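You operate a simulated robot arm through the tools that you are given. There is no shell and no other tool.

You run a simulated robot arm. Do the job below in one go: nothing can be reset, and whatever is moved stays where it is left.

TASK
Tip the sugar from the small bowl back into the blue canister and close it.
Fine: up to a spoonful may stay; nest that bowl in the large one.
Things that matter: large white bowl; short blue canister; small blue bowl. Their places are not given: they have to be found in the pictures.

The check looks at the end state, three seconds after you hand in, the way a careful person would. Anything else that was tipped, shoved, dropped, spilled or broken makes it a failure.

THE ROBOT
A 7-joint arm with a two-finger parallel gripper, fixed in place. Base frame: the origin is on the floor under the middle of its stand, x ahead of it, y to its left, z up; the work surface is at about z = 91. Readings come in cm, degrees, newtons and seconds.
It reaches about 137.2 cm from its shoulder. Its first joint turns from -149.0 to 149.0 degrees. Payload 3.43 kg.
Tool frame: the origin (TCP) lies between the finger pads and is the grasp point; the fingertips stand 3 cm ahead of it; z points along the fingers, y is the line along which they close. The gripper opens to 9.4 cm. The fingers are 2.8 cm wide and 1 cm thick; the gripper's body (5 by 9.6 cm) begins 5.5 cm behind the TCP.
Orientation is that of the tool frame in the base frame, as a unit quaternion [w, x, y, z]. With the fingers straight down and closing along the base's y, the tool's x points along the base's -x, its y along +y and its z along -z.

THE INTERFACE
- The arm moves only by the tool jog_arm. Its arguments are lists of equal length, an entry for each row: "delta_pos": the shift along the base's x, y, z in cm, a list of three; "rotation": the turn, a rotation vector about the base's x, y, z in degrees, a list of three; "claw": the gripper command, from -1 (shut) to 1 (fully open), values between in proportion. In form: {"delta_pos": [[x, y, z], ...], "rotation": [[ax, ay, az], ...], "claw": [claw, ...]}. A call has 1 to 20 rows; each row is the pose to reach, as a shift and turn from the pose commanded when the call began. A row lasts 0.2 s, in which the tool goes at most 5 cm and 8.6 degrees; a call with a longer step from one row to the next is refused whole, and so is a gripper value outside its range. A pose out of reach is approached as far as the arm can. The call stops where the force on the tool passes 40 N (or 10 N more than at its start, if that is more) or the arm is blocked; 0.2 s more then pass. Each finger travels about 4.5 cm/s and halts on what it meets, pressing with about 33 N; the grip force reading is that of the motor and also rises with nothing between the fingers. The clock runs only during rows and for 0.2 s after the last one: add rows that repeat a pose to give the fingers time. It gives the time, the measured TCP pose, the force on the tool (base axes), the opening and the grip force at its end, in the units of the frame above (readings bear some noise), with the torque about the TCP (base axes, N m) and any sound that the robot's microphone picked up, and new pictures: "show" is both (left out), scene, wrist or none.
- Cameras (640 x 400 px; columns grow to the right, rows downward): "scene" is fixed at [21.96, -65.2, 155.42]; the picture's right is [0.84, -0.54, 0.00], its down [-0.24, -0.37, -0.90] and it looks along [0.48, 0.76, -0.44] (base axes); focal length 326 px, centre (320, 200). "wrist" rides on the gripper at [7.6, 1.4, -10.3] in the tool frame; the picture's right is [-0.18, 0.98, 0.00], its down [-0.75, -0.14, -0.64] and it looks along [-0.63, -0.12, 0.77] (tool axes); focal length 243 px, centre (320, 200).
- point_at(camera, pixels): there is no depth. For up to 12 entries [column, row, z] of the newest picture of that camera ("zoom" is the newest enlarged one), the place [x, y] in the base frame at which the ray of that pixel passes the height z, good to about 0.2 cm. No time passes.
- zoom(camera, box): a new picture of the part [left, top, right, bottom] of that camera's present view, enlarged. No time passes.
- hand_in(): hands the job in; it is judged then, once.

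Unless the task says otherwise, let go and move clear before handing in.

The tools are called after "Call:" as name(argument=value, ...) on one line, values as JSON. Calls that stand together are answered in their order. jog_arm: Moves the arm, as the interface text tells. Its arguments: {"type":"object","properties":{"delta_pos":{"type":"array"},"rotation":{"type":"array"},"claw":{"type":"array"},"show":{"type":"string","enum":["both","scene","wrist","none"]}},"required":["delta_pos","rotation","claw"]} The other tools are called the same way: point_at (camera, pixels) gives the place at which the rays of pixels pass given heights; zoom (camera, box) takes an enlarged picture of a part of a camera's view; hand_in () hands the job in.

At the start:

```text
time_s: 0.0
tcp_pos: [82.06, 54.95, 124.65]
tool_rot: [0.001, 0.0, 1.0, 0.0]
wrist_force: [0.9, 0.3, -0.2]
torque: [0.01, 0.01, 0.02]
gripper_width: 9.43
gripper_force: 0.1
```

scene: 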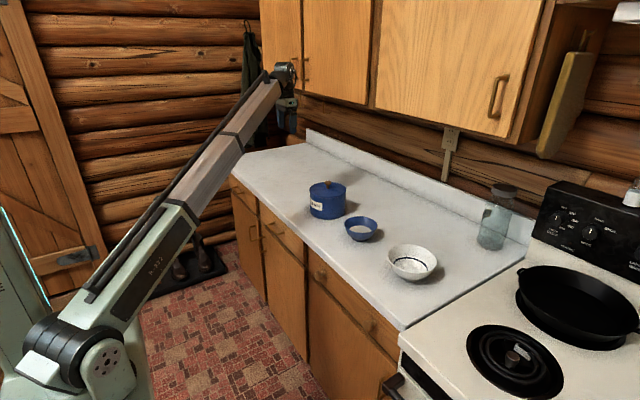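
wrist: 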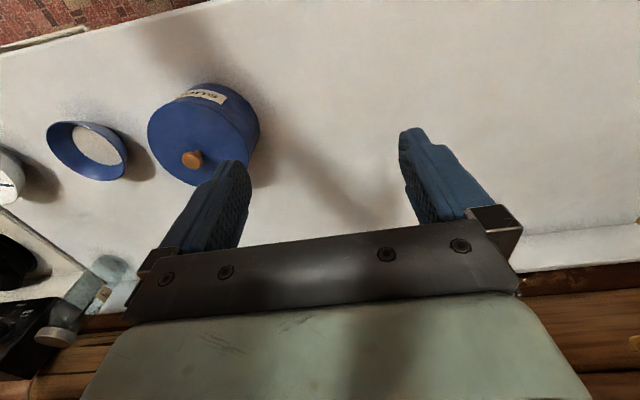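

The scene shows the blue canister with its lid on at about (327,200), the small blue bowl holding sugar at (361,229), and the white bowl at (412,262). I'll enlarge these views before moving.

Call:
zoom(camera="scene", box=[280, 160, 460, 290])

Call:
zoom(camera="wrist", box=[0, 50, 280, 240])

Call:
point_at(camera="scene", pixels=[[327, 217, 91], [310, 212, 91], [345, 212, 91], [361, 240, 91], [345, 226, 96], [378, 226, 96], [361, 217, 96], [411, 281, 91], [388, 256, 97], [437, 264, 97], [413, 245, 97], [327, 183, 103]])

```text
3.08 times, centred on (370, 225) of scene
```

zoom: 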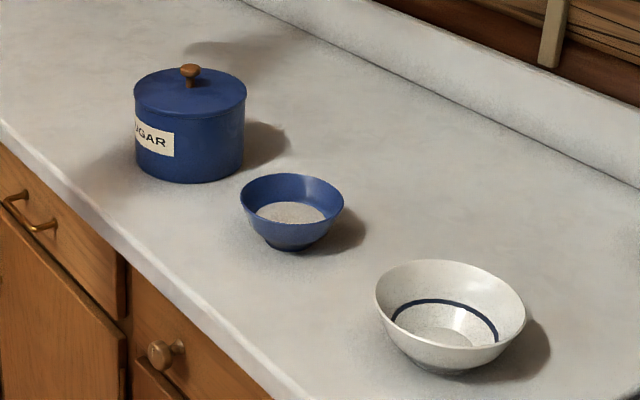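

```text
2.11 times, centred on (140, 145) of wrist
```

zoom: 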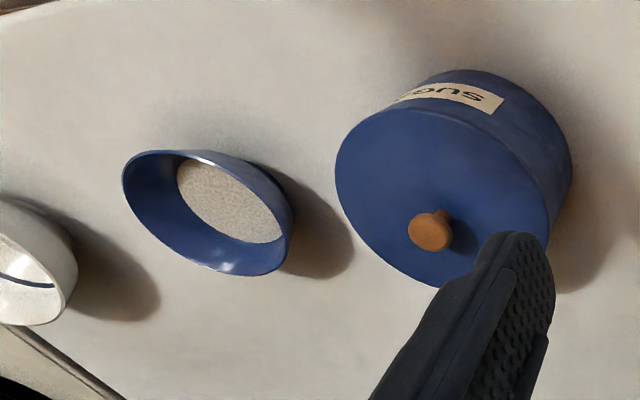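

```text
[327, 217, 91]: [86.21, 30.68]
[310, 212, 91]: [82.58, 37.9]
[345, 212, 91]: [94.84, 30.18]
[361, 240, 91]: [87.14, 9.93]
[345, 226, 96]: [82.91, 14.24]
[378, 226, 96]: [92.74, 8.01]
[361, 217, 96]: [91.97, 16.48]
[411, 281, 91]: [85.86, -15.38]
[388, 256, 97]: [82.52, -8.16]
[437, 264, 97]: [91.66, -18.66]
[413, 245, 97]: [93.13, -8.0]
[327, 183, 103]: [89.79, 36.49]
```

The canister is lidded, with a wooden knob at about (190,72) in the scene zoom and (430,230) in the wrist zoom. I'll intersect rays from both cameras to get heights and centres.

Call:
point_at(camera="scene", pixels=[[327.7, 183, 100], [327.7, 183, 105], [327.7, 183, 110], [327.7, 190, 100], [327.7, 190, 105], [361, 226, 94], [361, 226, 97], [361, 226, 100], [412, 258, 94], [412, 258, 97], [412, 258, 100], [327.7, 190, 103]])

Call:
point_at(camera="wrist", pixels=[[192, 158, 100], [192, 158, 105], [192, 158, 110], [198, 137, 100], [198, 137, 105], [86, 150, 94], [86, 150, 97], [86, 150, 100], [97, 145, 93], [47, 138, 97], [127, 163, 97], [97, 145, 95]])

```text
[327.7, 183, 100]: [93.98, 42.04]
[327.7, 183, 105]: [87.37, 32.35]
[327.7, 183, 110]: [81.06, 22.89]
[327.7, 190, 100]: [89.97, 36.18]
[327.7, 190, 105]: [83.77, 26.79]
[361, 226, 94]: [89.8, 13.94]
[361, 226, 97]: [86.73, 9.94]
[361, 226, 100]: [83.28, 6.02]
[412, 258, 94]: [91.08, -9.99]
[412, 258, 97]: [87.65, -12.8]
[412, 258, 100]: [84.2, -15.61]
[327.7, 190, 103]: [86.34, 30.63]
```

```text
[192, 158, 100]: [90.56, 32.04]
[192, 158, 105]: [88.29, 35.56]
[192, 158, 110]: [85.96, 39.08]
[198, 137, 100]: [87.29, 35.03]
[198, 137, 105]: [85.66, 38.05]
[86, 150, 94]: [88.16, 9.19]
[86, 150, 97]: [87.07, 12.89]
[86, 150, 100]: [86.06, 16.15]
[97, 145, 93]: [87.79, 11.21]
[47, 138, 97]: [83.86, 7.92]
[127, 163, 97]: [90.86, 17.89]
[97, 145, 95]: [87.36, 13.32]
```

Crossing the rays puts the knob near (88.8, 34.6, 104), the small bowl's rim centre near (87.7, 12.1, 96.5) and the large bowl near (87.6, -13). Next I'll check the counter's edges and move over the knob for a closer look.

Call:
point_at(camera="scene", pixels=[[400, 328, 91], [232, 176, 91], [310, 145, 91], [528, 245, 91], [260, 92, 140], [510, 142, 140], [260, 92, 150], [510, 142, 150], [490, 248, 91], [280, 190, 91], [270, 165, 91], [300, 160, 91]])

Call:
jog_arm(delta_pos=[[1.5, -5, -1.5], [3, -10, -3], [4.5, -15, -4], [6, -19, -4], [6.7, -20.35, -4]], rotation=[[0, 0, 0], [0, 0, 0], [0, 0, 0], [0, 0, 0], [0, 0, 0]], claw=[1, 1, 1, 1, 1])

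```text
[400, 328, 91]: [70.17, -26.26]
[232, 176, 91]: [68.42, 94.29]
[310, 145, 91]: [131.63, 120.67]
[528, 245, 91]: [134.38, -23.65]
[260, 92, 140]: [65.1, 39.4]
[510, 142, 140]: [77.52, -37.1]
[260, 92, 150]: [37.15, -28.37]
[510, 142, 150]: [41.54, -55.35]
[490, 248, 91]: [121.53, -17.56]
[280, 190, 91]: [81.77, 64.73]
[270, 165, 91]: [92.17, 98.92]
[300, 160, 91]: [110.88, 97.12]
```

```text
refused: row 1 steps farther than a row can; nothing moved
```

The counter runs from about x=70 to x=132, so there is free space at y>50. The move was refused because its steps were too long, so I'll repeat it with shorter ones.

Call:
jog_arm(delta_pos=[[1.3, -4, -1], [2.7, -8, -2], [4, -12, -3], [5.4, -16, -4], [6.7, -20.35, -4], [6.7, -20.35, -4]], rotation=[[0, 0, 0], [0, 0, 0], [0, 0, 0], [0, 0, 0], [0, 0, 0], [0, 0, 0]], claw=[1, 1, 1, 1, 1, 1])

```text
time_s: 1.4
tcp_pos: [88.81, 34.51, 120.66]
tool_rot: [0.002, 0.0, 1.0, 0.0]
wrist_force: [0.5, -0.2, -0.4]
torque: [0.01, 0.01, 0.01]
gripper_width: 9.41
gripper_force: 0.0
```

scene: 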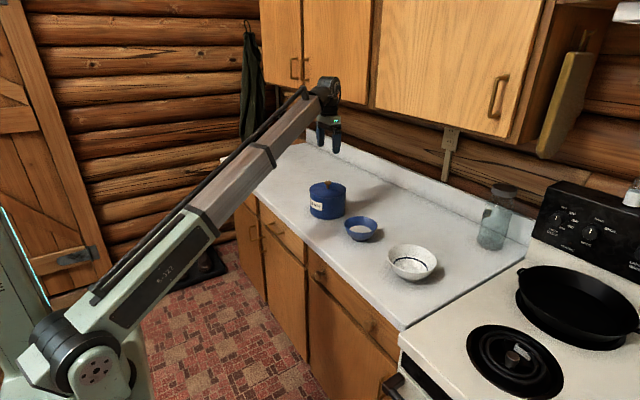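
wrist: 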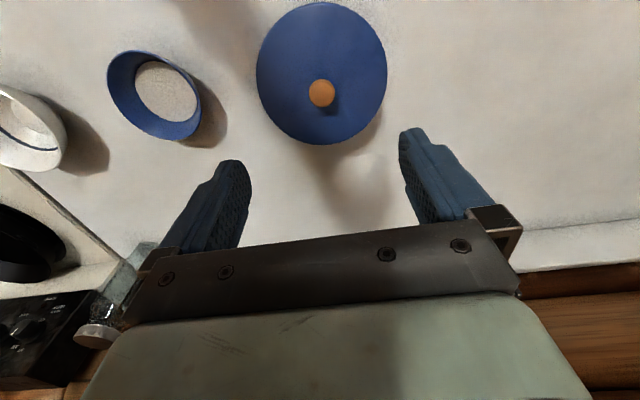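

The knob appears at (321,93) in the wrist view, which is directly below the TCP line. I'll enlarge both cameras to measure the knob, lid and bowls.

Call:
zoom(camera="wrist", box=[220, 0, 420, 150])

Call:
zoom(camera="scene", box=[295, 170, 385, 245])

Call:
point_at(camera="wrist", pixels=[[321, 93, 104], [321, 93, 101], [257, 72, 101], [386, 72, 101], [321, 3, 101], [321, 145, 101], [108, 85, 96.5], [200, 105, 96.5], [140, 52, 96.5], [170, 138, 96.5], [167, 90, 93], [154, 94, 96.5]])

```text
2.67 times, centred on (320, 75) of wrist
```

zoom: 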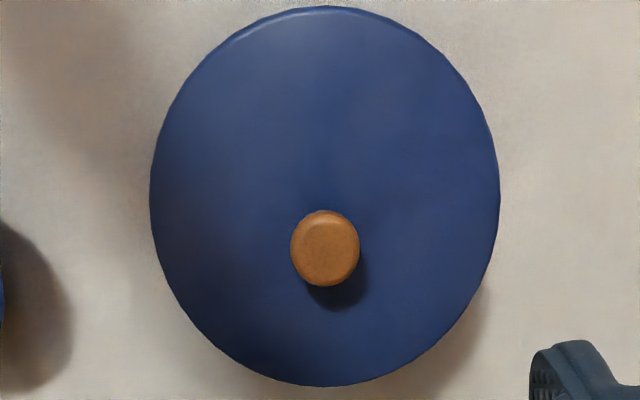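

```text
5.33 times, centred on (340, 208) of scene
```

zoom: 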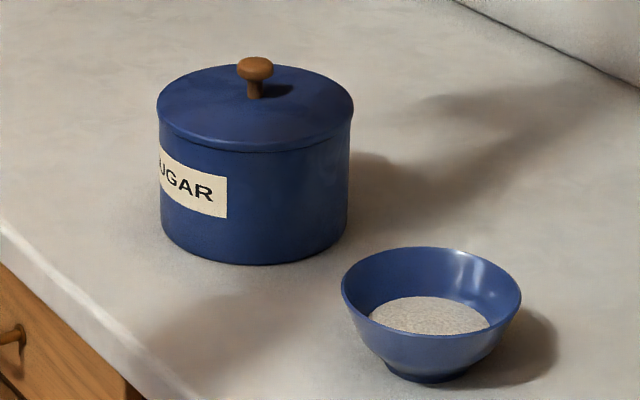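

```text
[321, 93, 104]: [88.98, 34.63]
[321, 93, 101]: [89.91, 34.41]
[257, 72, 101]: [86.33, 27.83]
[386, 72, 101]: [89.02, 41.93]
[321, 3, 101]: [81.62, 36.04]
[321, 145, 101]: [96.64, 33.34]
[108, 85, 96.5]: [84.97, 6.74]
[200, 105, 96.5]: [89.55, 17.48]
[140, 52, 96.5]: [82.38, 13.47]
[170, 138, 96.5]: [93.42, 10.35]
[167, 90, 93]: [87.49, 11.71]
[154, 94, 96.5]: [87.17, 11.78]
```

The lid top is at about z=101.3 and the knob cap spans about 102.6–104.0 at (88.97, 34.63). I'll descend with open fingers to just above the cap and check.

Call:
jog_arm(delta_pos=[[0.1, 0.1, -4], [0.15, 0.12, -8], [0.15, 0.12, -11], [0.15, 0.12, -13], [0.15, 0.12, -13]], rotation=[[0, 0, 0], [0, 0, 0], [0, 0, 0], [0, 0, 0], [0, 0, 0]], claw=[1, 1, 1, 1, 1])

```text
time_s: 2.6
tcp_pos: [88.98, 34.78, 107.6]
tool_rot: [0.001, 0.0, 1.0, 0.0]
wrist_force: [-0.1, -0.2, -0.6]
torque: [0.02, -0.02, 0.03]
gripper_width: 9.39
gripper_force: 0.1
```

scene: 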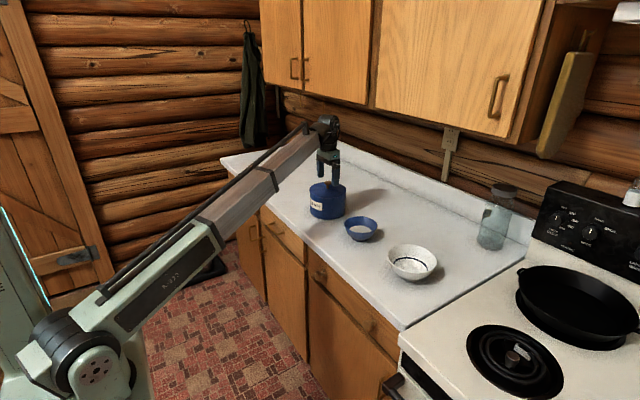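
wrist: 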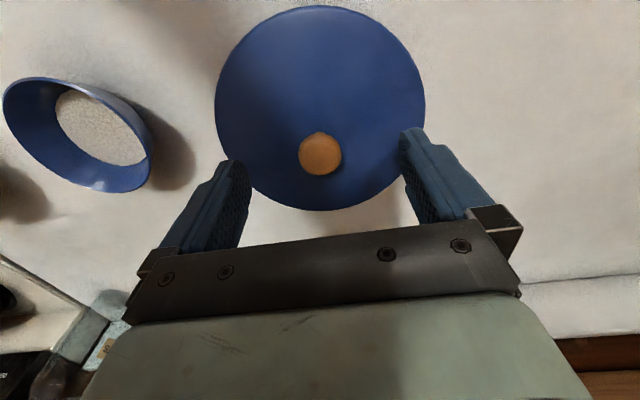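

The knob sits at (320,153), in line with the TCP. I'll go down to TCP z≈104.7 and close on the cap.

Call:
jog_arm(delta_pos=[[0, 0, -1.5], [0, 0, -2.9], [0, 0, -2.9], [0, 0, -2.9], [0, 0, -2.9], [0, 0, -2.9], [0, 0, -2.9], [0, 0, -2.9], [0, 0, -2.9]], rotation=[[0, 0, 0], [0, 0, 0], [0, 0, 0], [0, 0, 0], [0, 0, 0], [0, 0, 0], [0, 0, 0], [0, 0, 0], [0, 0, 0]], claw=[1, 1, 1, 0.2, -0.3, -1, -1, -1, -1])

```text
time_s: 4.6
tcp_pos: [88.97, 34.74, 104.65]
tool_rot: [0.001, 0.0, 1.0, 0.0]
wrist_force: [-0.8, -2.0, -0.3]
torque: [-0.13, -0.03, 0.05]
gripper_width: 2.68
gripper_force: 33.0
```

scene: 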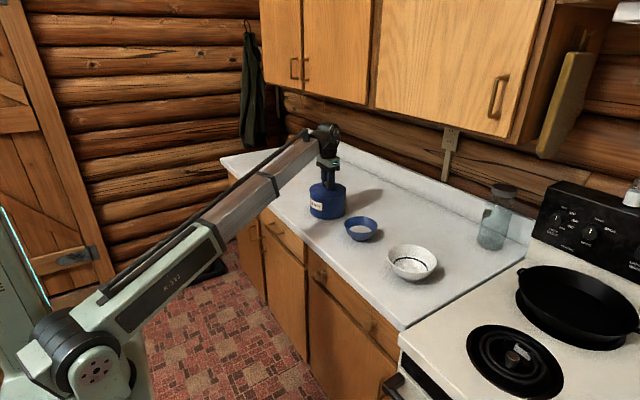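
wrist: 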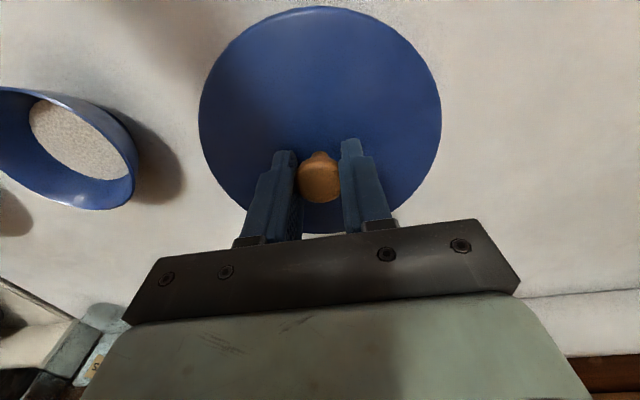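

The gripper holds the knob at 2.68 cm with 33 N. I'll lift slowly and watch the force and the picture.

Call:
jog_arm(delta_pos=[[0, 0, 0.3], [0, 0, 0.7], [0, 0, 1.2], [0, 0, 2], [0, 0, 3], [0, 0, 4.5], [0, 0, 6], [0, 0, 6]], rotation=[[0, 0, 0], [0, 0, 0], [0, 0, 0], [0, 0, 0], [0, 0, 0], [0, 0, 0], [0, 0, 0], [0, 0, 0]], claw=[-1, -1, -1, -1, -1, -1, -1, -1])

```text
time_s: 6.4
tcp_pos: [89.01, 34.71, 110.8]
tool_rot: [0.001, -0.001, 1.0, 0.0]
wrist_force: [-0.2, 0.9, -0.9]
torque: [0.02, -0.03, -0.01]
gripper_width: 2.62
gripper_force: 32.6
heard: snap
```

scene: 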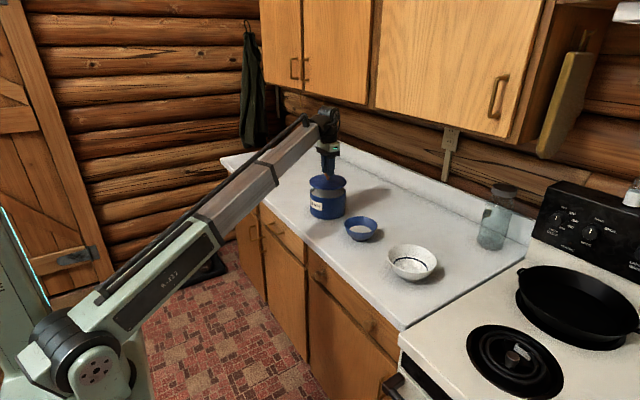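
wrist: 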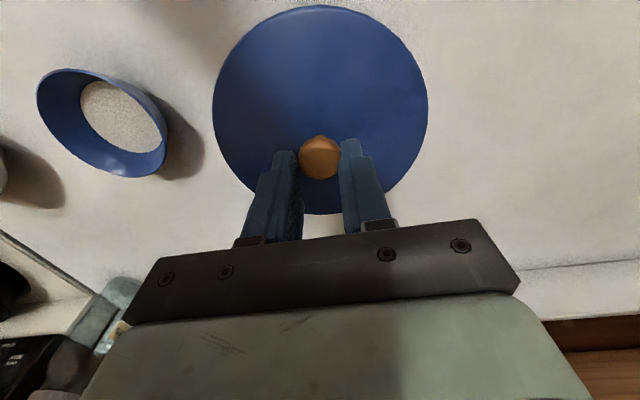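

A snap was heard, so the lid clicks on and off. It also looks smaller in the wrist view (213–427 instead of 199–441), so it may have slipped in the fingers. I'll look closer.

Call:
zoom(camera="scene", box=[295, 110, 385, 225])

Call:
zoom(camera="wrist", box=[230, 80, 410, 240])

```text
3.48 times, centred on (340, 168) of scene
```

zoom: 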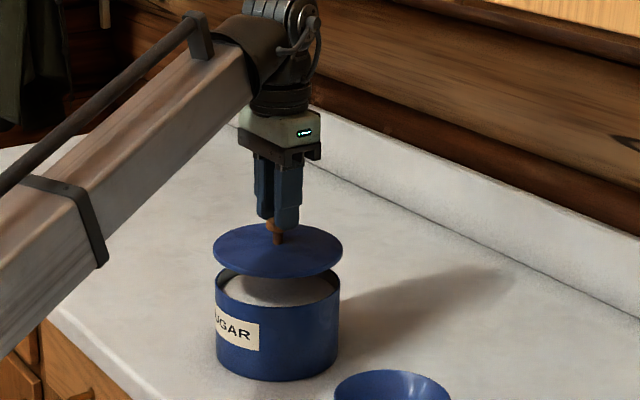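

```text
2.50 times, centred on (320, 160) of wrist
```

zoom: 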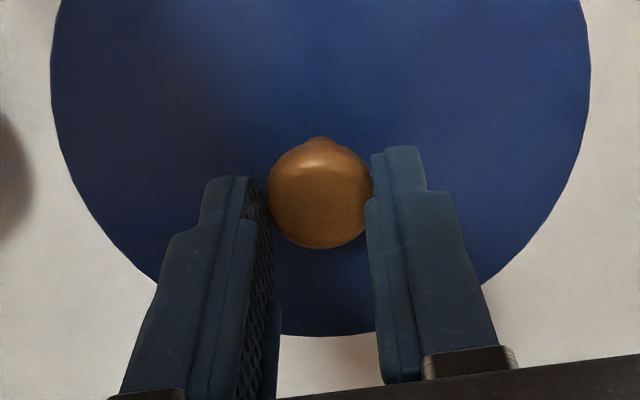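

The zoom shows the tips holding only the top of the knob: the lid slid about 2 cm before it popped off. Rather than carry it like that, I'll lower it gently back onto the rim without pressing and regrip.

Call:
jog_arm(delta_pos=[[0, 0, -0.8], [0, 0, -1.6], [0, 0, -2.4], [0, 0, -3], [0, 0, -3]], rotation=[[0, 0, 0], [0, 0, 0], [0, 0, 0], [0, 0, 0], [0, 0, 0]], claw=[-1, -1, -1, -1, -1])

Call:
zoom(camera="scene", box=[295, 130, 365, 225])

```text
time_s: 7.6
tcp_pos: [88.88, 34.71, 107.59]
tool_rot: [0.001, 0.0, 1.0, 0.001]
wrist_force: [0.7, -0.9, -2.1]
torque: [-0.01, 0.01, 0.01]
gripper_width: 2.64
gripper_force: 33.2
```

scene: 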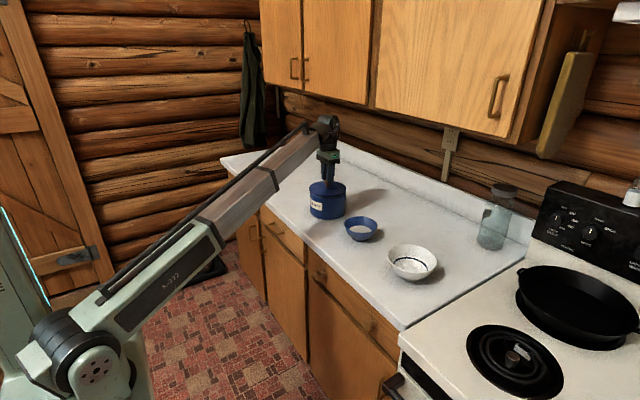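
wrist: 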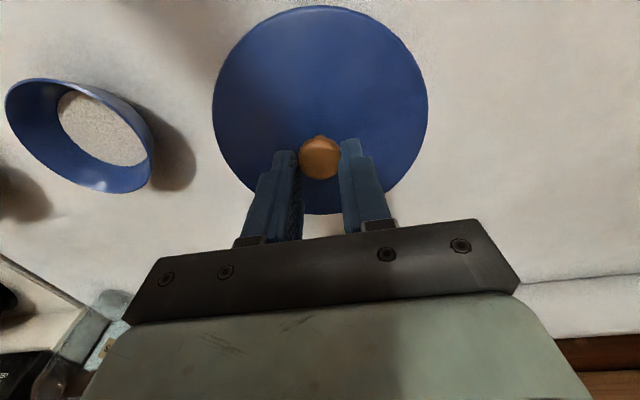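

```text
4.21 times, centred on (330, 178) of scene
```

zoom: 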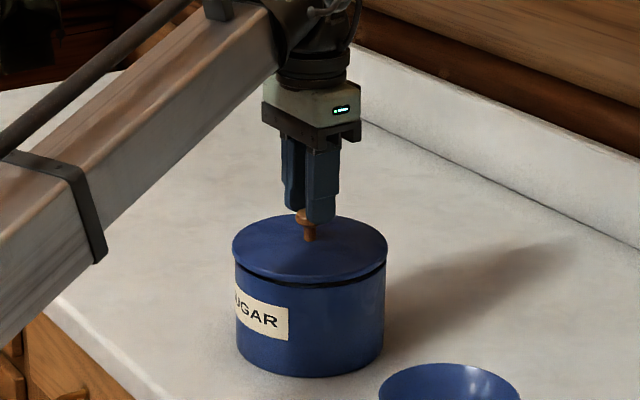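

The gap is down to a thin dark line and the force is near zero. I'll creep down in small steps until I see light contact.

Call:
jog_arm(delta_pos=[[0, 0, -0.2], [0, 0, -0.4], [0, 0, -0.4]], rotation=[[0, 0, 0], [0, 0, 0], [0, 0, 0]], claw=[-1, -1, -1], show="none")

Call:
zoom(camera="scene", box=[305, 165, 350, 225])

```text
time_s: 8.4
tcp_pos: [88.95, 34.7, 107.27]
tool_rot: [0.001, -0.001, 1.0, 0.0]
wrist_force: [0.1, 0.2, -0.9]
torque: [0.02, 0.02, 0.02]
gripper_width: 2.62
gripper_force: 33.1
```

```text
6.67 times, centred on (328, 195) of scene
```

zoom: 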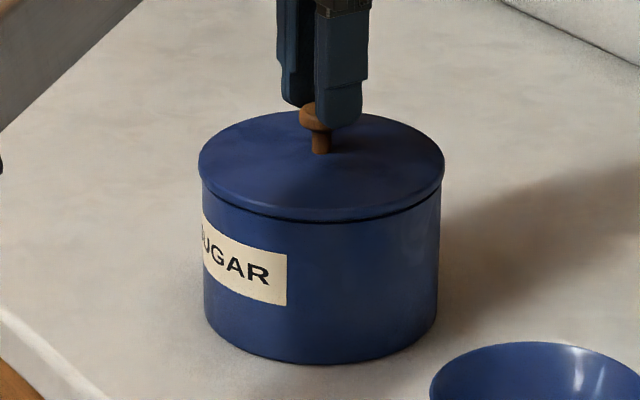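

Call:
jog_arm(delta_pos=[[0, 0, -0.15], [0, 0, -0.25], [0, 0, -0.25]], rotation=[[0, 0, 0], [0, 0, 0], [0, 0, 0]], claw=[-1, -1, -1], show="none")

Call:
zoom(camera="scene", box=[305, 165, 350, 225])

```text
time_s: 9.2
tcp_pos: [88.85, 34.91, 107.0]
tool_rot: [0.001, 0.0, 1.0, 0.0]
wrist_force: [-0.3, -0.3, -1.1]
torque: [0.01, 0.02, -0.03]
gripper_width: 2.64
gripper_force: 33.3
```

```text
6.67 times, centred on (328, 195) of scene
```

zoom: 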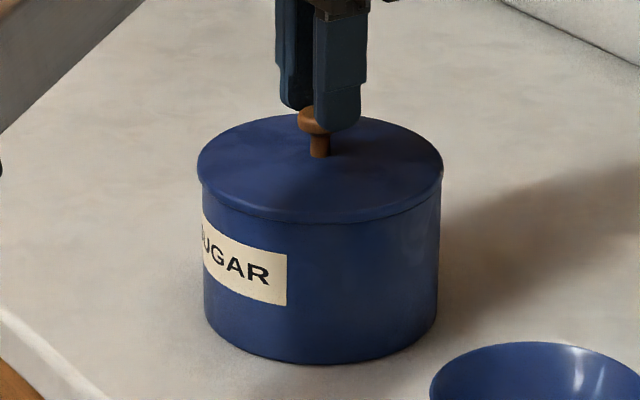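

The gap has nearly vanished and the force is still about -1 N. One more small step.

Call:
jog_arm(delta_pos=[[0, 0, -0.12], [0, 0, -0.12], [0, 0, -0.12]], rotation=[[0, 0, 0], [0, 0, 0], [0, 0, 0]], claw=[-1, -1, -1], show="none")

Call:
zoom(camera="scene", box=[305, 165, 350, 225])

```text
time_s: 10.0
tcp_pos: [88.81, 34.88, 106.94]
tool_rot: [0.001, -0.001, 1.0, 0.001]
wrist_force: [3.7, 0.7, 12.7]
torque: [-0.03, -0.09, 0.0]
gripper_width: 2.65
gripper_force: 32.9
```

```text
6.67 times, centred on (328, 195) of scene
```

zoom: 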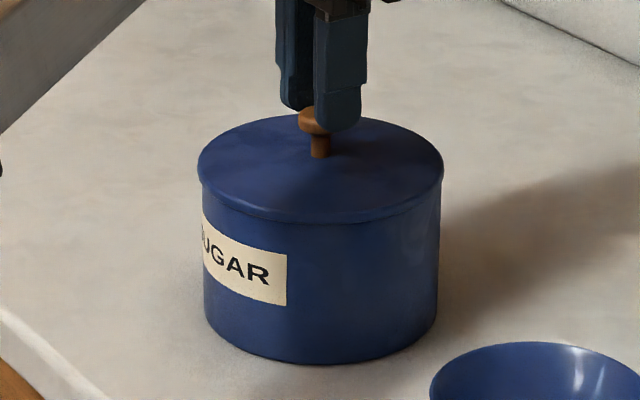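

There is now 12.7 N of contact and no snap, so the lid is resting on the rim. I'll ease off, open slightly, go down around the knob and regrip.

Call:
jog_arm(delta_pos=[[0, 0, 0.1], [0, 0, 0.1], [0, 0, 0.1], [0, 0, 0.1], [0, 0, 0.1]], rotation=[[0, 0, 0], [0, 0, 0], [0, 0, 0], [0, 0, 0], [0, 0, 0]], claw=[-1, -1, -0.2, 0, 0], show="wrist")

Call:
zoom(camera="scene", box=[305, 165, 350, 225])

```text
time_s: 11.2
tcp_pos: [88.86, 34.84, 107.08]
tool_rot: [0.001, 0.0, 1.0, 0.001]
wrist_force: [-0.5, -0.5, 0.4]
torque: [-0.05, 0.01, -0.02]
gripper_width: 4.69
gripper_force: 0.0
heard: snap
```

wrist: 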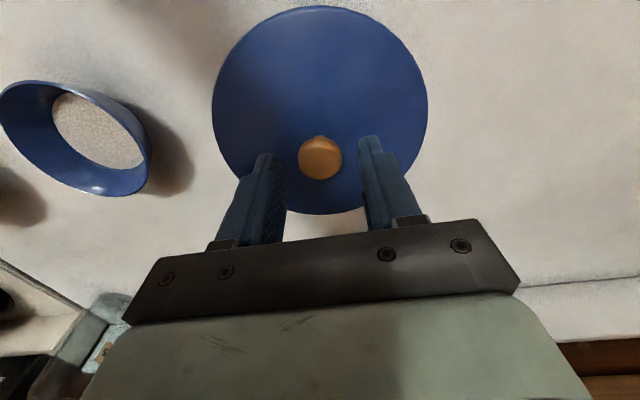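

```text
6.67 times, centred on (328, 195) of scene
```

zoom: 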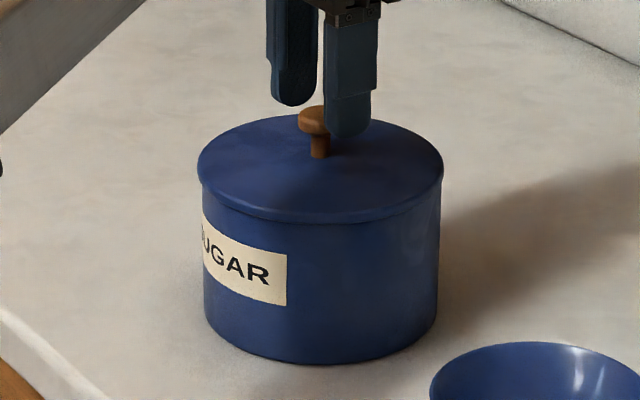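

Another snap: the lid clicked back on as I let go. I'll regrip the knob as deep as the lid allows and pull in small steps while reading the force.

Call:
jog_arm(delta_pos=[[0, 0, -1.3], [0, 0, -2.5], [0, 0, -2.55], [0, 0, -2.55], [0, 0, -2.55], [0, 0, -2.55], [0, 0, -2.55]], rotation=[[0, 0, 0], [0, 0, 0], [0, 0, 0], [0, 0, 0], [0, 0, 0], [0, 0, 0], [0, 0, 0]], claw=[0, 0, 0, -1, -1, -1, -1], show="none")

Call:
zoom(camera="scene", box=[305, 165, 350, 225])

Call:
zoom(camera="wrist", box=[230, 80, 410, 240])

```text
time_s: 12.8
tcp_pos: [88.85, 34.67, 104.56]
tool_rot: [0.001, 0.0, 1.0, 0.001]
wrist_force: [1.5, -3.4, 11.8]
torque: [-0.18, 0.01, 0.01]
gripper_width: 2.69
gripper_force: 33.1
```

```text
6.67 times, centred on (328, 195) of scene
```

zoom: 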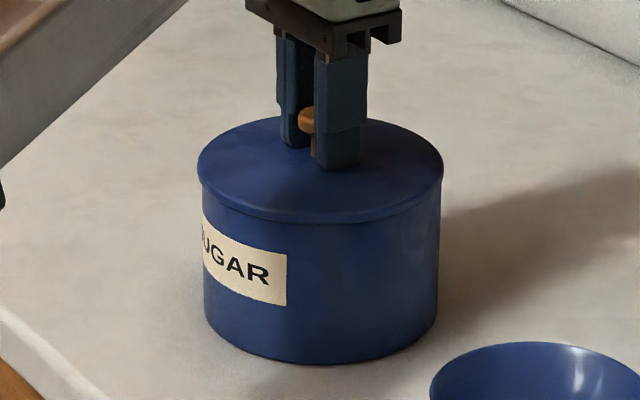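

```text
2.50 times, centred on (320, 160) of wrist
```

zoom: 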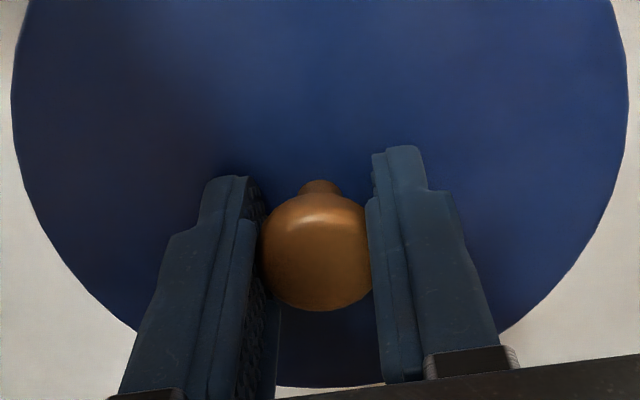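

The tips are touching the lid top (+11.8 N) and the grip is firm. I'll pull up a little at a time and watch the force.

Call:
jog_arm(delta_pos=[[0, 0, 0.15], [0, 0, 0.3], [0, 0, 0.4]], rotation=[[0, 0, 0], [0, 0, 0], [0, 0, 0]], claw=[-1, -1, -1], show="none")

Call:
zoom(camera="wrist", box=[230, 80, 410, 240])

```text
time_s: 13.6
tcp_pos: [89.02, 34.75, 104.77]
tool_rot: [0.001, 0.0, 1.0, 0.0]
wrist_force: [0.6, -0.5, -0.2]
torque: [0.0, 0.0, -0.02]
gripper_width: 2.65
gripper_force: 33.6
heard: snap
```

```text
2.50 times, centred on (320, 160) of wrist
```

zoom: 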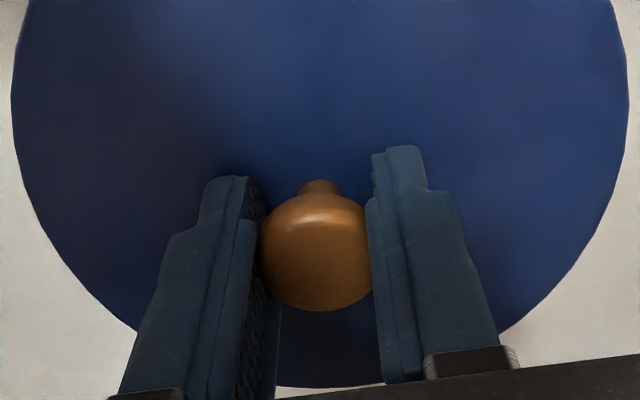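

A snap came with only 0.4 cm of pull and no slip, so the lid is free with the knob deep in the fingers. I'll lift it clear.

Call:
jog_arm(delta_pos=[[0, 0, 0.4], [0, 0, 1], [0, 0, 2], [0, 0, 3], [0, 0, 4], [0, 0, 5], [0, 0, 6], [0, 0, 6]], rotation=[[0, 0, 0], [0, 0, 0], [0, 0, 0], [0, 0, 0], [0, 0, 0], [0, 0, 0], [0, 0, 0], [0, 0, 0]], claw=[-1, -1, -1, -1, -1, -1, -1, -1])

Call:
zoom(camera="scene", box=[295, 140, 385, 225])

```text
time_s: 15.4
tcp_pos: [88.95, 34.69, 110.93]
tool_rot: [0.0, 0.0, 1.0, 0.0]
wrist_force: [0.5, -0.4, -0.8]
torque: [-0.02, 0.03, 0.02]
gripper_width: 2.65
gripper_force: 33.1
```

scene: 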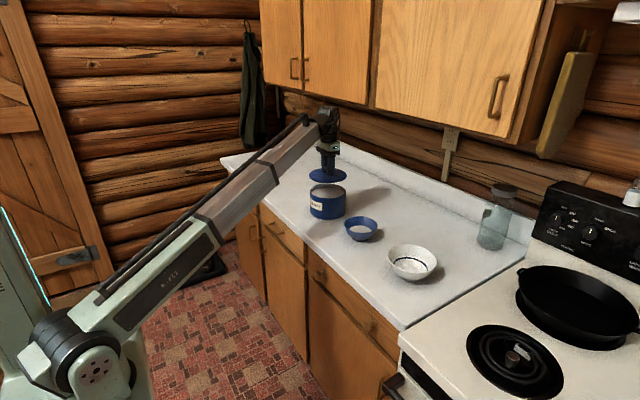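
wrist: 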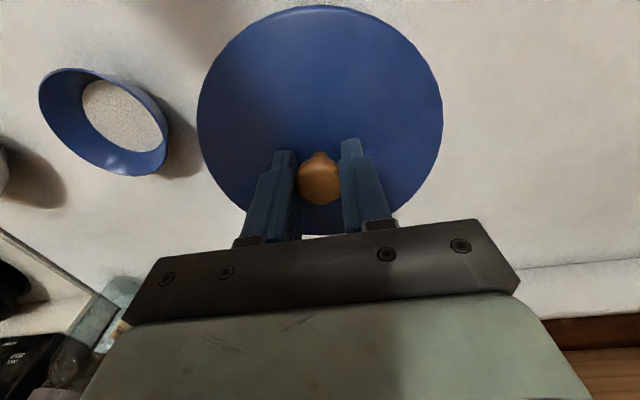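

```text
4.71 times, centred on (340, 182) of scene
```

zoom: 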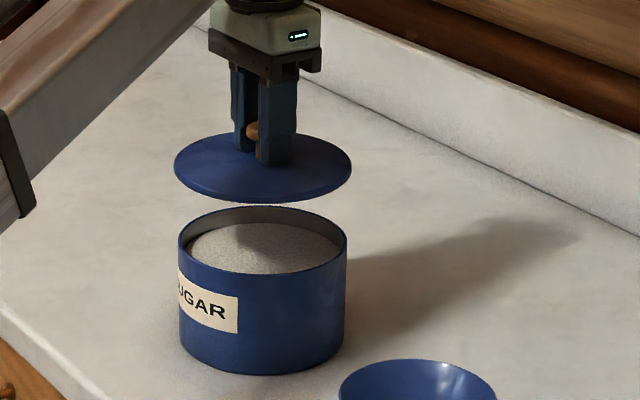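

The canister is open, with its sugar a couple of centimetres below the rim, and the lid is held well. I'll carry the lid to the clear counter around (88, 58).

Call:
jog_arm(delta_pos=[[0, 2, 0.5], [0, 5, 1], [0, 8.5, 1], [0, 12, 1], [0, 15.5, 0.5], [0, 19, -1], [0, 22, -3], [0, 23.5, -5.5], [0, 23.5, -8.5], [0, 23.5, -11.5], [0, 23.5, -13.5], [0, 23.5, -14.5], [0, 23.5, -14.5]], rotation=[[0, 0, 0], [0, 0, 0], [0, 0, 0], [0, 0, 0], [0, 0, 0], [0, 0, 0], [0, 0, 0], [0, 0, 0], [0, 0, 0], [0, 0, 0], [0, 0, 0], [0, 0, 0], [0, 0, 0]], claw=[-1, -1, -1, -1, -1, -1, -1, -1, -1, -1, -1, -1, -1])

Call:
zoom(camera="scene", box=[250, 130, 360, 225])

```text
time_s: 18.2
tcp_pos: [88.96, 58.15, 96.26]
tool_rot: [0.0, 0.0, 1.0, 0.0]
wrist_force: [0.1, -0.4, -0.6]
torque: [-0.01, 0.03, 0.02]
gripper_width: 2.64
gripper_force: 32.9
```

scene: 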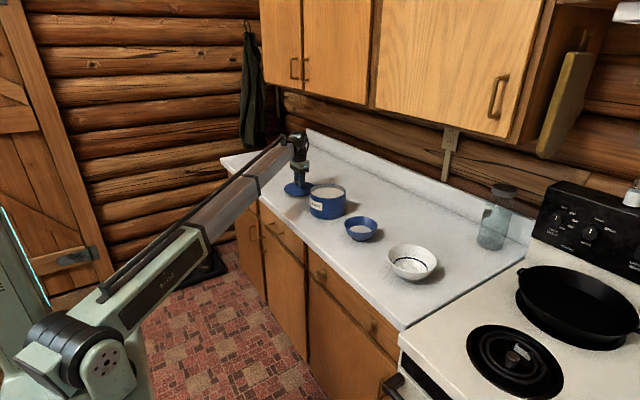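
wrist: 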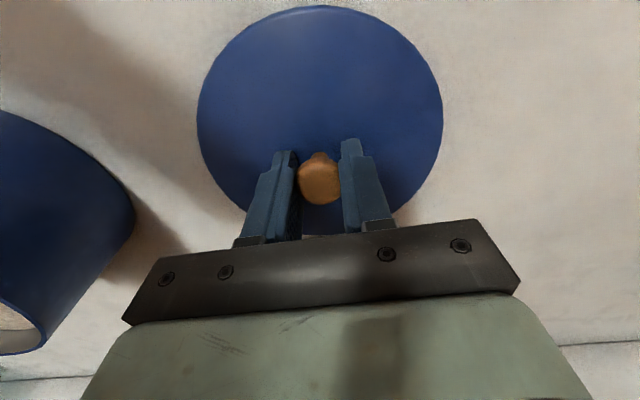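

```text
4.21 times, centred on (305, 178) of scene
```

zoom: 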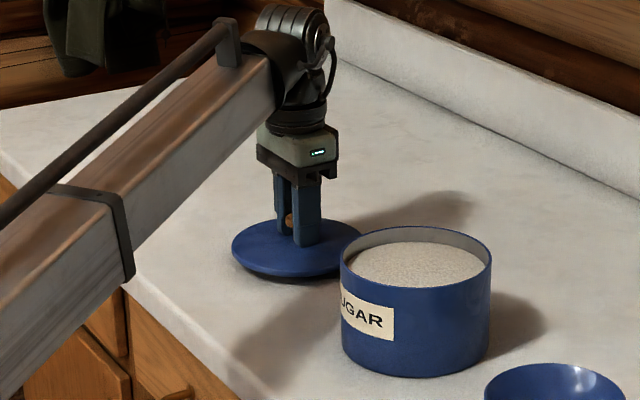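

The lid is about 1 cm over the counter with nothing beneath it. I'll creep down to contact.

Call:
jog_arm(delta_pos=[[0, 0, -0.3], [0, 0, -0.6], [0, 0, -0.8], [0, 0, -0.8]], rotation=[[0, 0, 0], [0, 0, 0], [0, 0, 0], [0, 0, 0]], claw=[-1, -1, -1, -1], show="none")

Call:
zoom(camera="scene", box=[275, 150, 345, 210])

```text
time_s: 19.2
tcp_pos: [88.95, 58.27, 95.45]
tool_rot: [0.001, 0.0, 1.0, 0.0]
wrist_force: [0.2, 0.0, -0.7]
torque: [0.0, -0.01, 0.07]
gripper_width: 2.69
gripper_force: 33.0
```

```text
6.67 times, centred on (310, 180) of scene
```

zoom: 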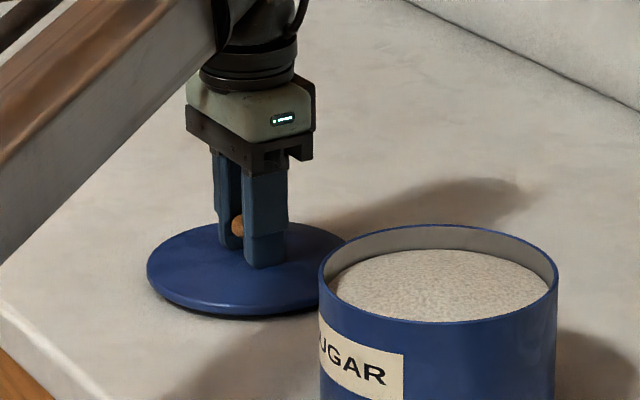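

Call:
jog_arm(delta_pos=[[0, 0, -0.2], [0, 0, -0.4], [0, 0, -0.4]], rotation=[[0, 0, 0], [0, 0, 0], [0, 0, 0]], claw=[-1, -1, -1], show="none")

Call:
zoom(camera="scene", box=[275, 150, 345, 210])

```text
time_s: 20.0
tcp_pos: [89.04, 58.31, 95.15]
tool_rot: [0.0, 0.0, 1.0, 0.0]
wrist_force: [0.0, -0.7, 0.0]
torque: [0.0, 0.0, -0.04]
gripper_width: 2.67
gripper_force: 32.7
```

```text
6.67 times, centred on (310, 180) of scene
```

zoom: 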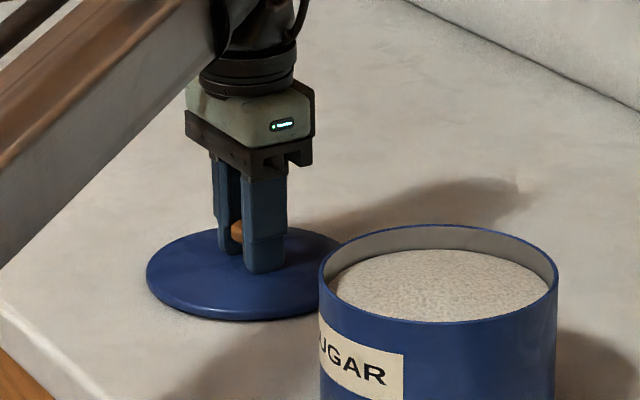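

The lid is very close to the counter now and the force is about 0. A little lower.

Call:
jog_arm(delta_pos=[[0, 0, -0.15], [0, 0, -0.3], [0, 0, -0.3]], rotation=[[0, 0, 0], [0, 0, 0], [0, 0, 0]], claw=[-1, -1, -1], show="none")

Call:
zoom(camera="scene", box=[275, 150, 345, 210])

```text
time_s: 20.8
tcp_pos: [88.9, 58.28, 94.99]
tool_rot: [0.001, 0.0, 1.0, 0.001]
wrist_force: [2.0, 0.3, 14.6]
torque: [-0.16, 0.2, 0.03]
gripper_width: 2.68
gripper_force: 33.3
```

```text
6.67 times, centred on (310, 180) of scene
```

zoom: 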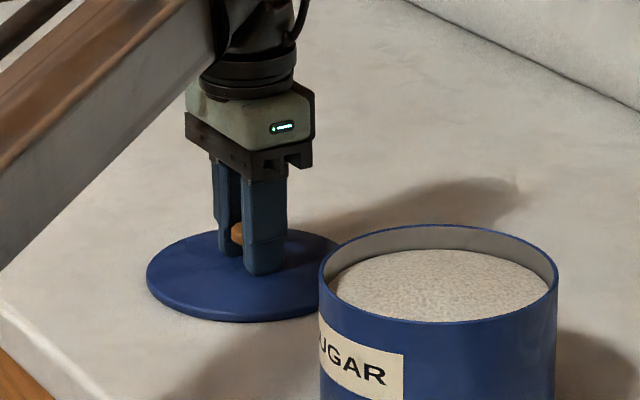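

There is 14.6 N of contact, so the lid is flat on the counter. I'll ease off, open, and rise clear.

Call:
jog_arm(delta_pos=[[0, 0, 0.12], [0, 0, 0.12], [0, 0, 0.12], [0, 0, 0.12], [0, 0, 0.12], [0, 0, 2], [0, 0, 5], [0, 0, 9], [0, 0, 13], [0, 0, 17], [0, 0, 17]], rotation=[[0, 0, 0], [0, 0, 0], [0, 0, 0], [0, 0, 0], [0, 0, 0], [0, 0, 0], [0, 0, 0], [0, 0, 0], [0, 0, 0], [0, 0, 0], [0, 0, 0]], claw=[-1, 0.2, 0.2, 0.2, 0.2, 0.2, 0.2, 0.5, 1, 1, 1])

```text
time_s: 23.2
tcp_pos: [89.03, 58.1, 111.97]
tool_rot: [0.001, 0.0, 1.0, 0.0]
wrist_force: [-0.2, -0.2, 0.4]
torque: [-0.02, 0.01, -0.01]
gripper_width: 9.42
gripper_force: 0.0
```

scene: 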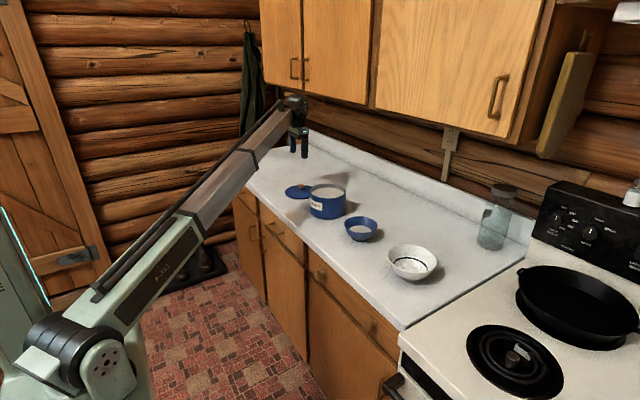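
wrist: 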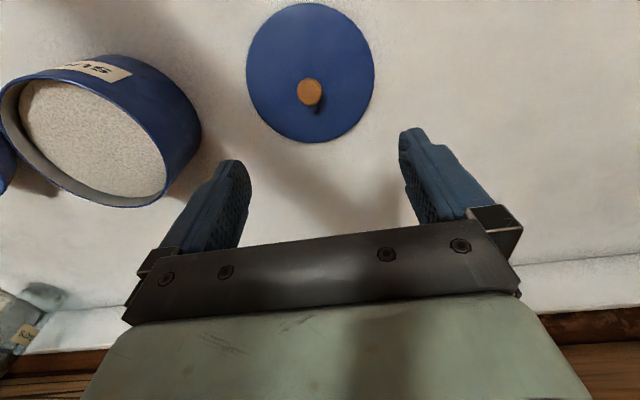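

The lid is flat on the counter, with its knob at (310,92) in the wrist view. I'll record its location and measure the small bowl from above.

Call:
point_at(camera="wrist", pixels=[[310, 92, 94], [310, 92, 93.5], [247, 75, 92], [375, 72, 92], [311, 3, 92], [311, 143, 92]])

Call:
jog_arm(delta_pos=[[0, -4, 2], [0, -8, 4], [0, -12, 6], [0, -16.5, 6], [0, -21, 6], [-0.5, -25.5, 6], [-1, -30, 6], [-1.3, -34.5, 6], [-1.3, -39, 6], [-1.3, -43.5, 6], [-1.3, -46, 6], [-1.3, -46, 6]], rotation=[[0, 0, 0], [0, 0, 0], [0, 0, 0], [0, 0, 0], [0, 0, 0], [0, 0, 0], [0, 0, 0], [0, 0, 0], [0, 0, 0], [0, 0, 0], [0, 0, 0], [0, 0, 0]], claw=[1, 1, 1, 1, 1, 1, 1, 1, 1, 1, 1, 1])

```text
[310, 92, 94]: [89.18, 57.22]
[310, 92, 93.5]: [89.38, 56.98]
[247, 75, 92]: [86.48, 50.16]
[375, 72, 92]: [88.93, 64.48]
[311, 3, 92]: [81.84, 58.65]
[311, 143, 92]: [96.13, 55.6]
```

```text
time_s: 25.8
tcp_pos: [87.33, 12.4, 117.85]
tool_rot: [0.001, 0.0, 1.0, 0.0]
wrist_force: [0.2, 0.2, 0.6]
torque: [-0.01, -0.06, 0.0]
gripper_width: 9.45
gripper_force: 0.2
```

scene: 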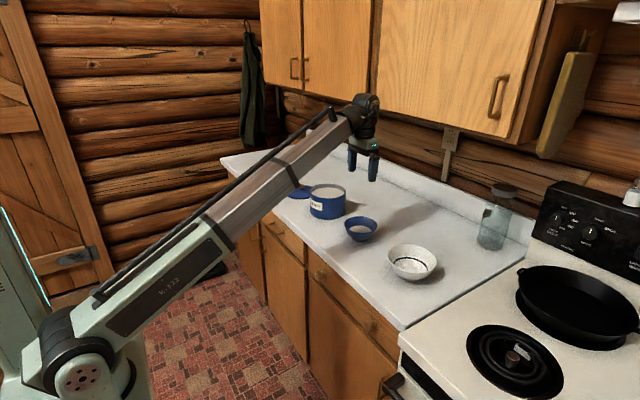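
wrist: 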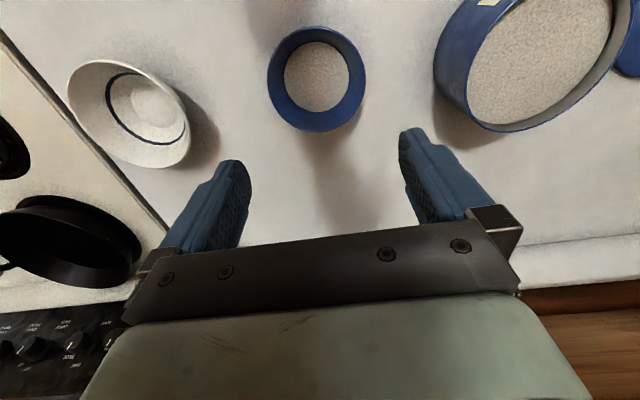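

The small bowl is now centred under the gripper at about (316,79), and the large bowl is at (130,112). I'll enlarge and measure the rims.

Call:
zoom(camera="wrist", box=[250, 10, 390, 150])

Call:
zoom(camera="scene", box=[335, 205, 445, 290])

Call:
point_at(camera="wrist", pixels=[[267, 77, 96.5], [366, 77, 96.5], [316, 26, 96.5], [316, 133, 96.5], [284, 77, 93.5], [350, 77, 93.5], [317, 43, 93.5], [317, 111, 93.5], [67, 88, 97], [190, 130, 97], [105, 60, 97], [150, 166, 97]])

```text
2.86 times, centred on (320, 80) of wrist
```

zoom: 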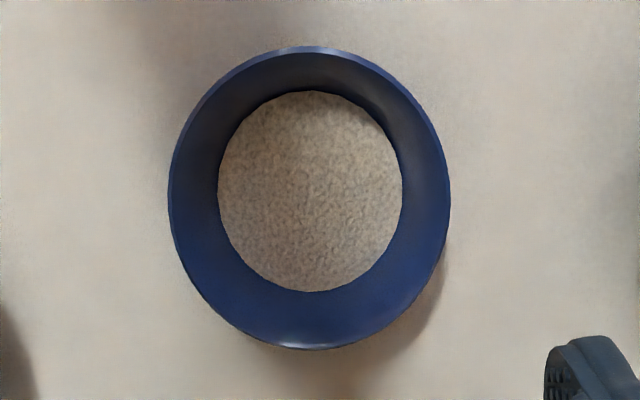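

```text
4.71 times, centred on (390, 248) of scene
```

zoom: 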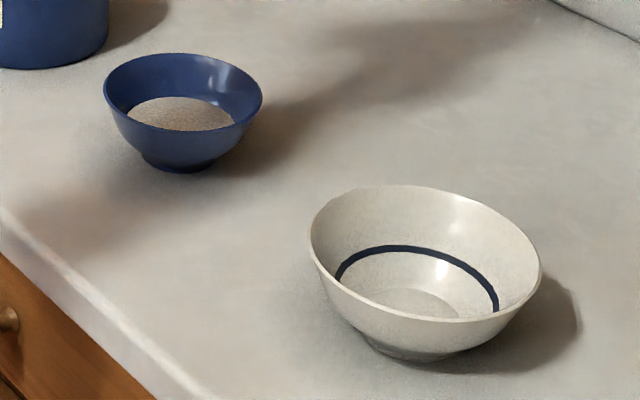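

```text
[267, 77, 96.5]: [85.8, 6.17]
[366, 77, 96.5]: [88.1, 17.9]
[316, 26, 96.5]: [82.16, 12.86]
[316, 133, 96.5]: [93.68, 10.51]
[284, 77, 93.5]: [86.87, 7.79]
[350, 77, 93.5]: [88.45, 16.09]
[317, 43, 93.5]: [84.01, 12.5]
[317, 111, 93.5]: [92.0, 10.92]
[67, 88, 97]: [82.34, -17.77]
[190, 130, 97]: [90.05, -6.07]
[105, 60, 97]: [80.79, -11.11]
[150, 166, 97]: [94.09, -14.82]
```

Both views agree on the small bowl near (87.8, 11.9). I'll pin down the rim heights using the newest scene zoom.

Call:
point_at(camera="zoom", pixels=[[103, 90, 95.5], [263, 96, 95.5], [188, 53, 95.5], [178, 139, 95.5], [103, 90, 96.5], [263, 96, 96.5], [188, 53, 96.5], [178, 139, 96.5], [310, 240, 97], [542, 278, 97], [442, 185, 97], [415, 321, 97]])

Call:
point_at(camera="wrist", pixels=[[267, 77, 95.5], [366, 77, 95.5], [316, 26, 95.5], [316, 133, 95.5]])

```text
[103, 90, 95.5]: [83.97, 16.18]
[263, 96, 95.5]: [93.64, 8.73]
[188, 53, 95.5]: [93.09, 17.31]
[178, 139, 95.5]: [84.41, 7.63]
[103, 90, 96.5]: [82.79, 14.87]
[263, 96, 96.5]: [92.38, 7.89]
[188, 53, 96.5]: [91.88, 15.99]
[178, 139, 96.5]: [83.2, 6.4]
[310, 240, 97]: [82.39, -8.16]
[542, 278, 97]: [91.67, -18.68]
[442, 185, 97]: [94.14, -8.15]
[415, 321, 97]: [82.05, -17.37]
```

```text
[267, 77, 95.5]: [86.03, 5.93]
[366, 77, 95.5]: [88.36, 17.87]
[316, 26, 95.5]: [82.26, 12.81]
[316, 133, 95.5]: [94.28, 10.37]
```

The small bowl's rim is at about z=96.1 with its centre at (88.0, 11.85) and a 12 cm diameter. Before choosing grasp depth and tilt, I'll find the sugar level.

Call:
point_at(camera="zoom", pixels=[[126, 113, 93], [236, 121, 93], [126, 113, 94], [236, 121, 94], [183, 97, 93], [183, 97, 94], [145, 160, 91], [215, 163, 91], [180, 172, 91]])

Call:
point_at(camera="wrist", pixels=[[284, 77, 93], [350, 77, 93], [317, 42, 93], [317, 112, 93], [284, 77, 94], [350, 77, 94], [317, 42, 94], [317, 112, 94]])

```text
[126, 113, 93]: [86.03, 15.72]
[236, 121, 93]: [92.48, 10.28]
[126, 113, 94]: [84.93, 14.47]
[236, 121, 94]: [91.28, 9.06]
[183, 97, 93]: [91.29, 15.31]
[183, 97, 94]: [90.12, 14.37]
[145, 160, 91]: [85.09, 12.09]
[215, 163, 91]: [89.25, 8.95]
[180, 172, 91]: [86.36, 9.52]
```

```text
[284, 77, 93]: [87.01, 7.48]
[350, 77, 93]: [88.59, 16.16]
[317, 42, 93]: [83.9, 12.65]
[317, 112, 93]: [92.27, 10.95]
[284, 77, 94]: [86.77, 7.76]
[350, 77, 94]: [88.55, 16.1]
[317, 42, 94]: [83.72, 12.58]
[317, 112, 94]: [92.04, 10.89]
```

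The sugar surface is at about z=93.4, and the bowl wall leans about 30° outward. I plan to pinch the rim on its -y side with the tool tilted 28° along the wall, which lets me pour later by rolling about base y. First I'll move to a tilted pre-grasp.

Call:
jog_arm(delta_pos=[[0.1, -2.6, -1.6], [0.2, -5.2, -3.4], [0.3, -7.8, -5.2], [0.39, -10.5, -7], [0.39, -13.17, -8.85], [0.39, -13.17, -8.85]], rotation=[[6, 0, 0], [12, 0, 0], [18, 0, 0], [23, 0, 0], [28, 0, 0], [28, 0, 0]], claw=[0.6, 0.2, -0.1, -0.1, -0.1, -0.1])

Call:
zoom(camera="scene", box=[325, 130, 445, 260])

```text
time_s: 27.2
tcp_pos: [87.94, -0.99, 109.11]
tool_rot: [0.004, 0.0, 0.97, 0.243]
wrist_force: [7.7, 5.3, -13.4]
torque: [0.01, -0.28, -0.15]
gripper_width: 4.23
gripper_force: 0.1
stopped in row 6: the force on the tool passed its limit at 41 N (the readings are from after the stop); the commanded pose is now the measured one
```

scene: 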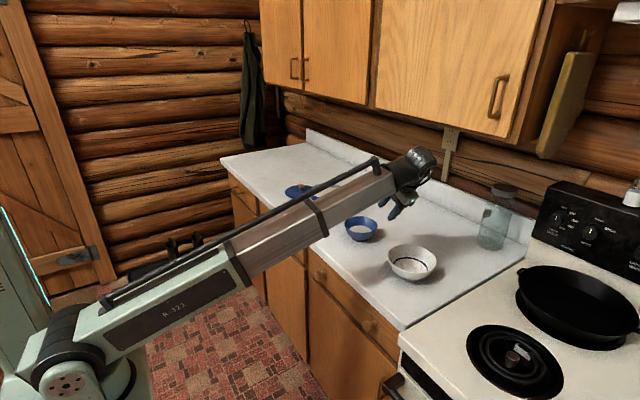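
wrist: 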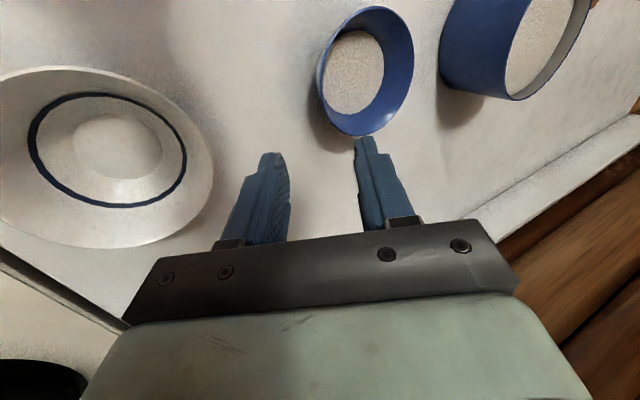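

```text
3.08 times, centred on (385, 195) of scene
```

zoom: 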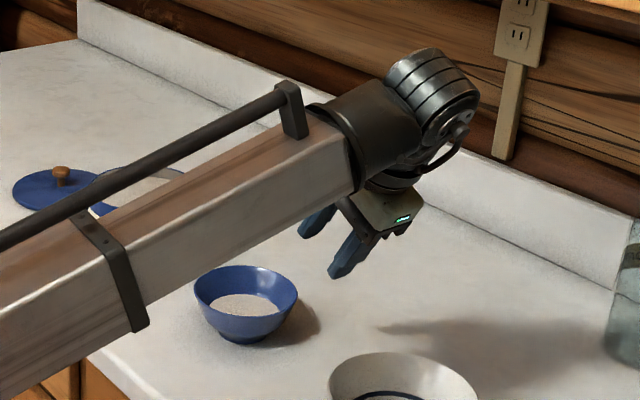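

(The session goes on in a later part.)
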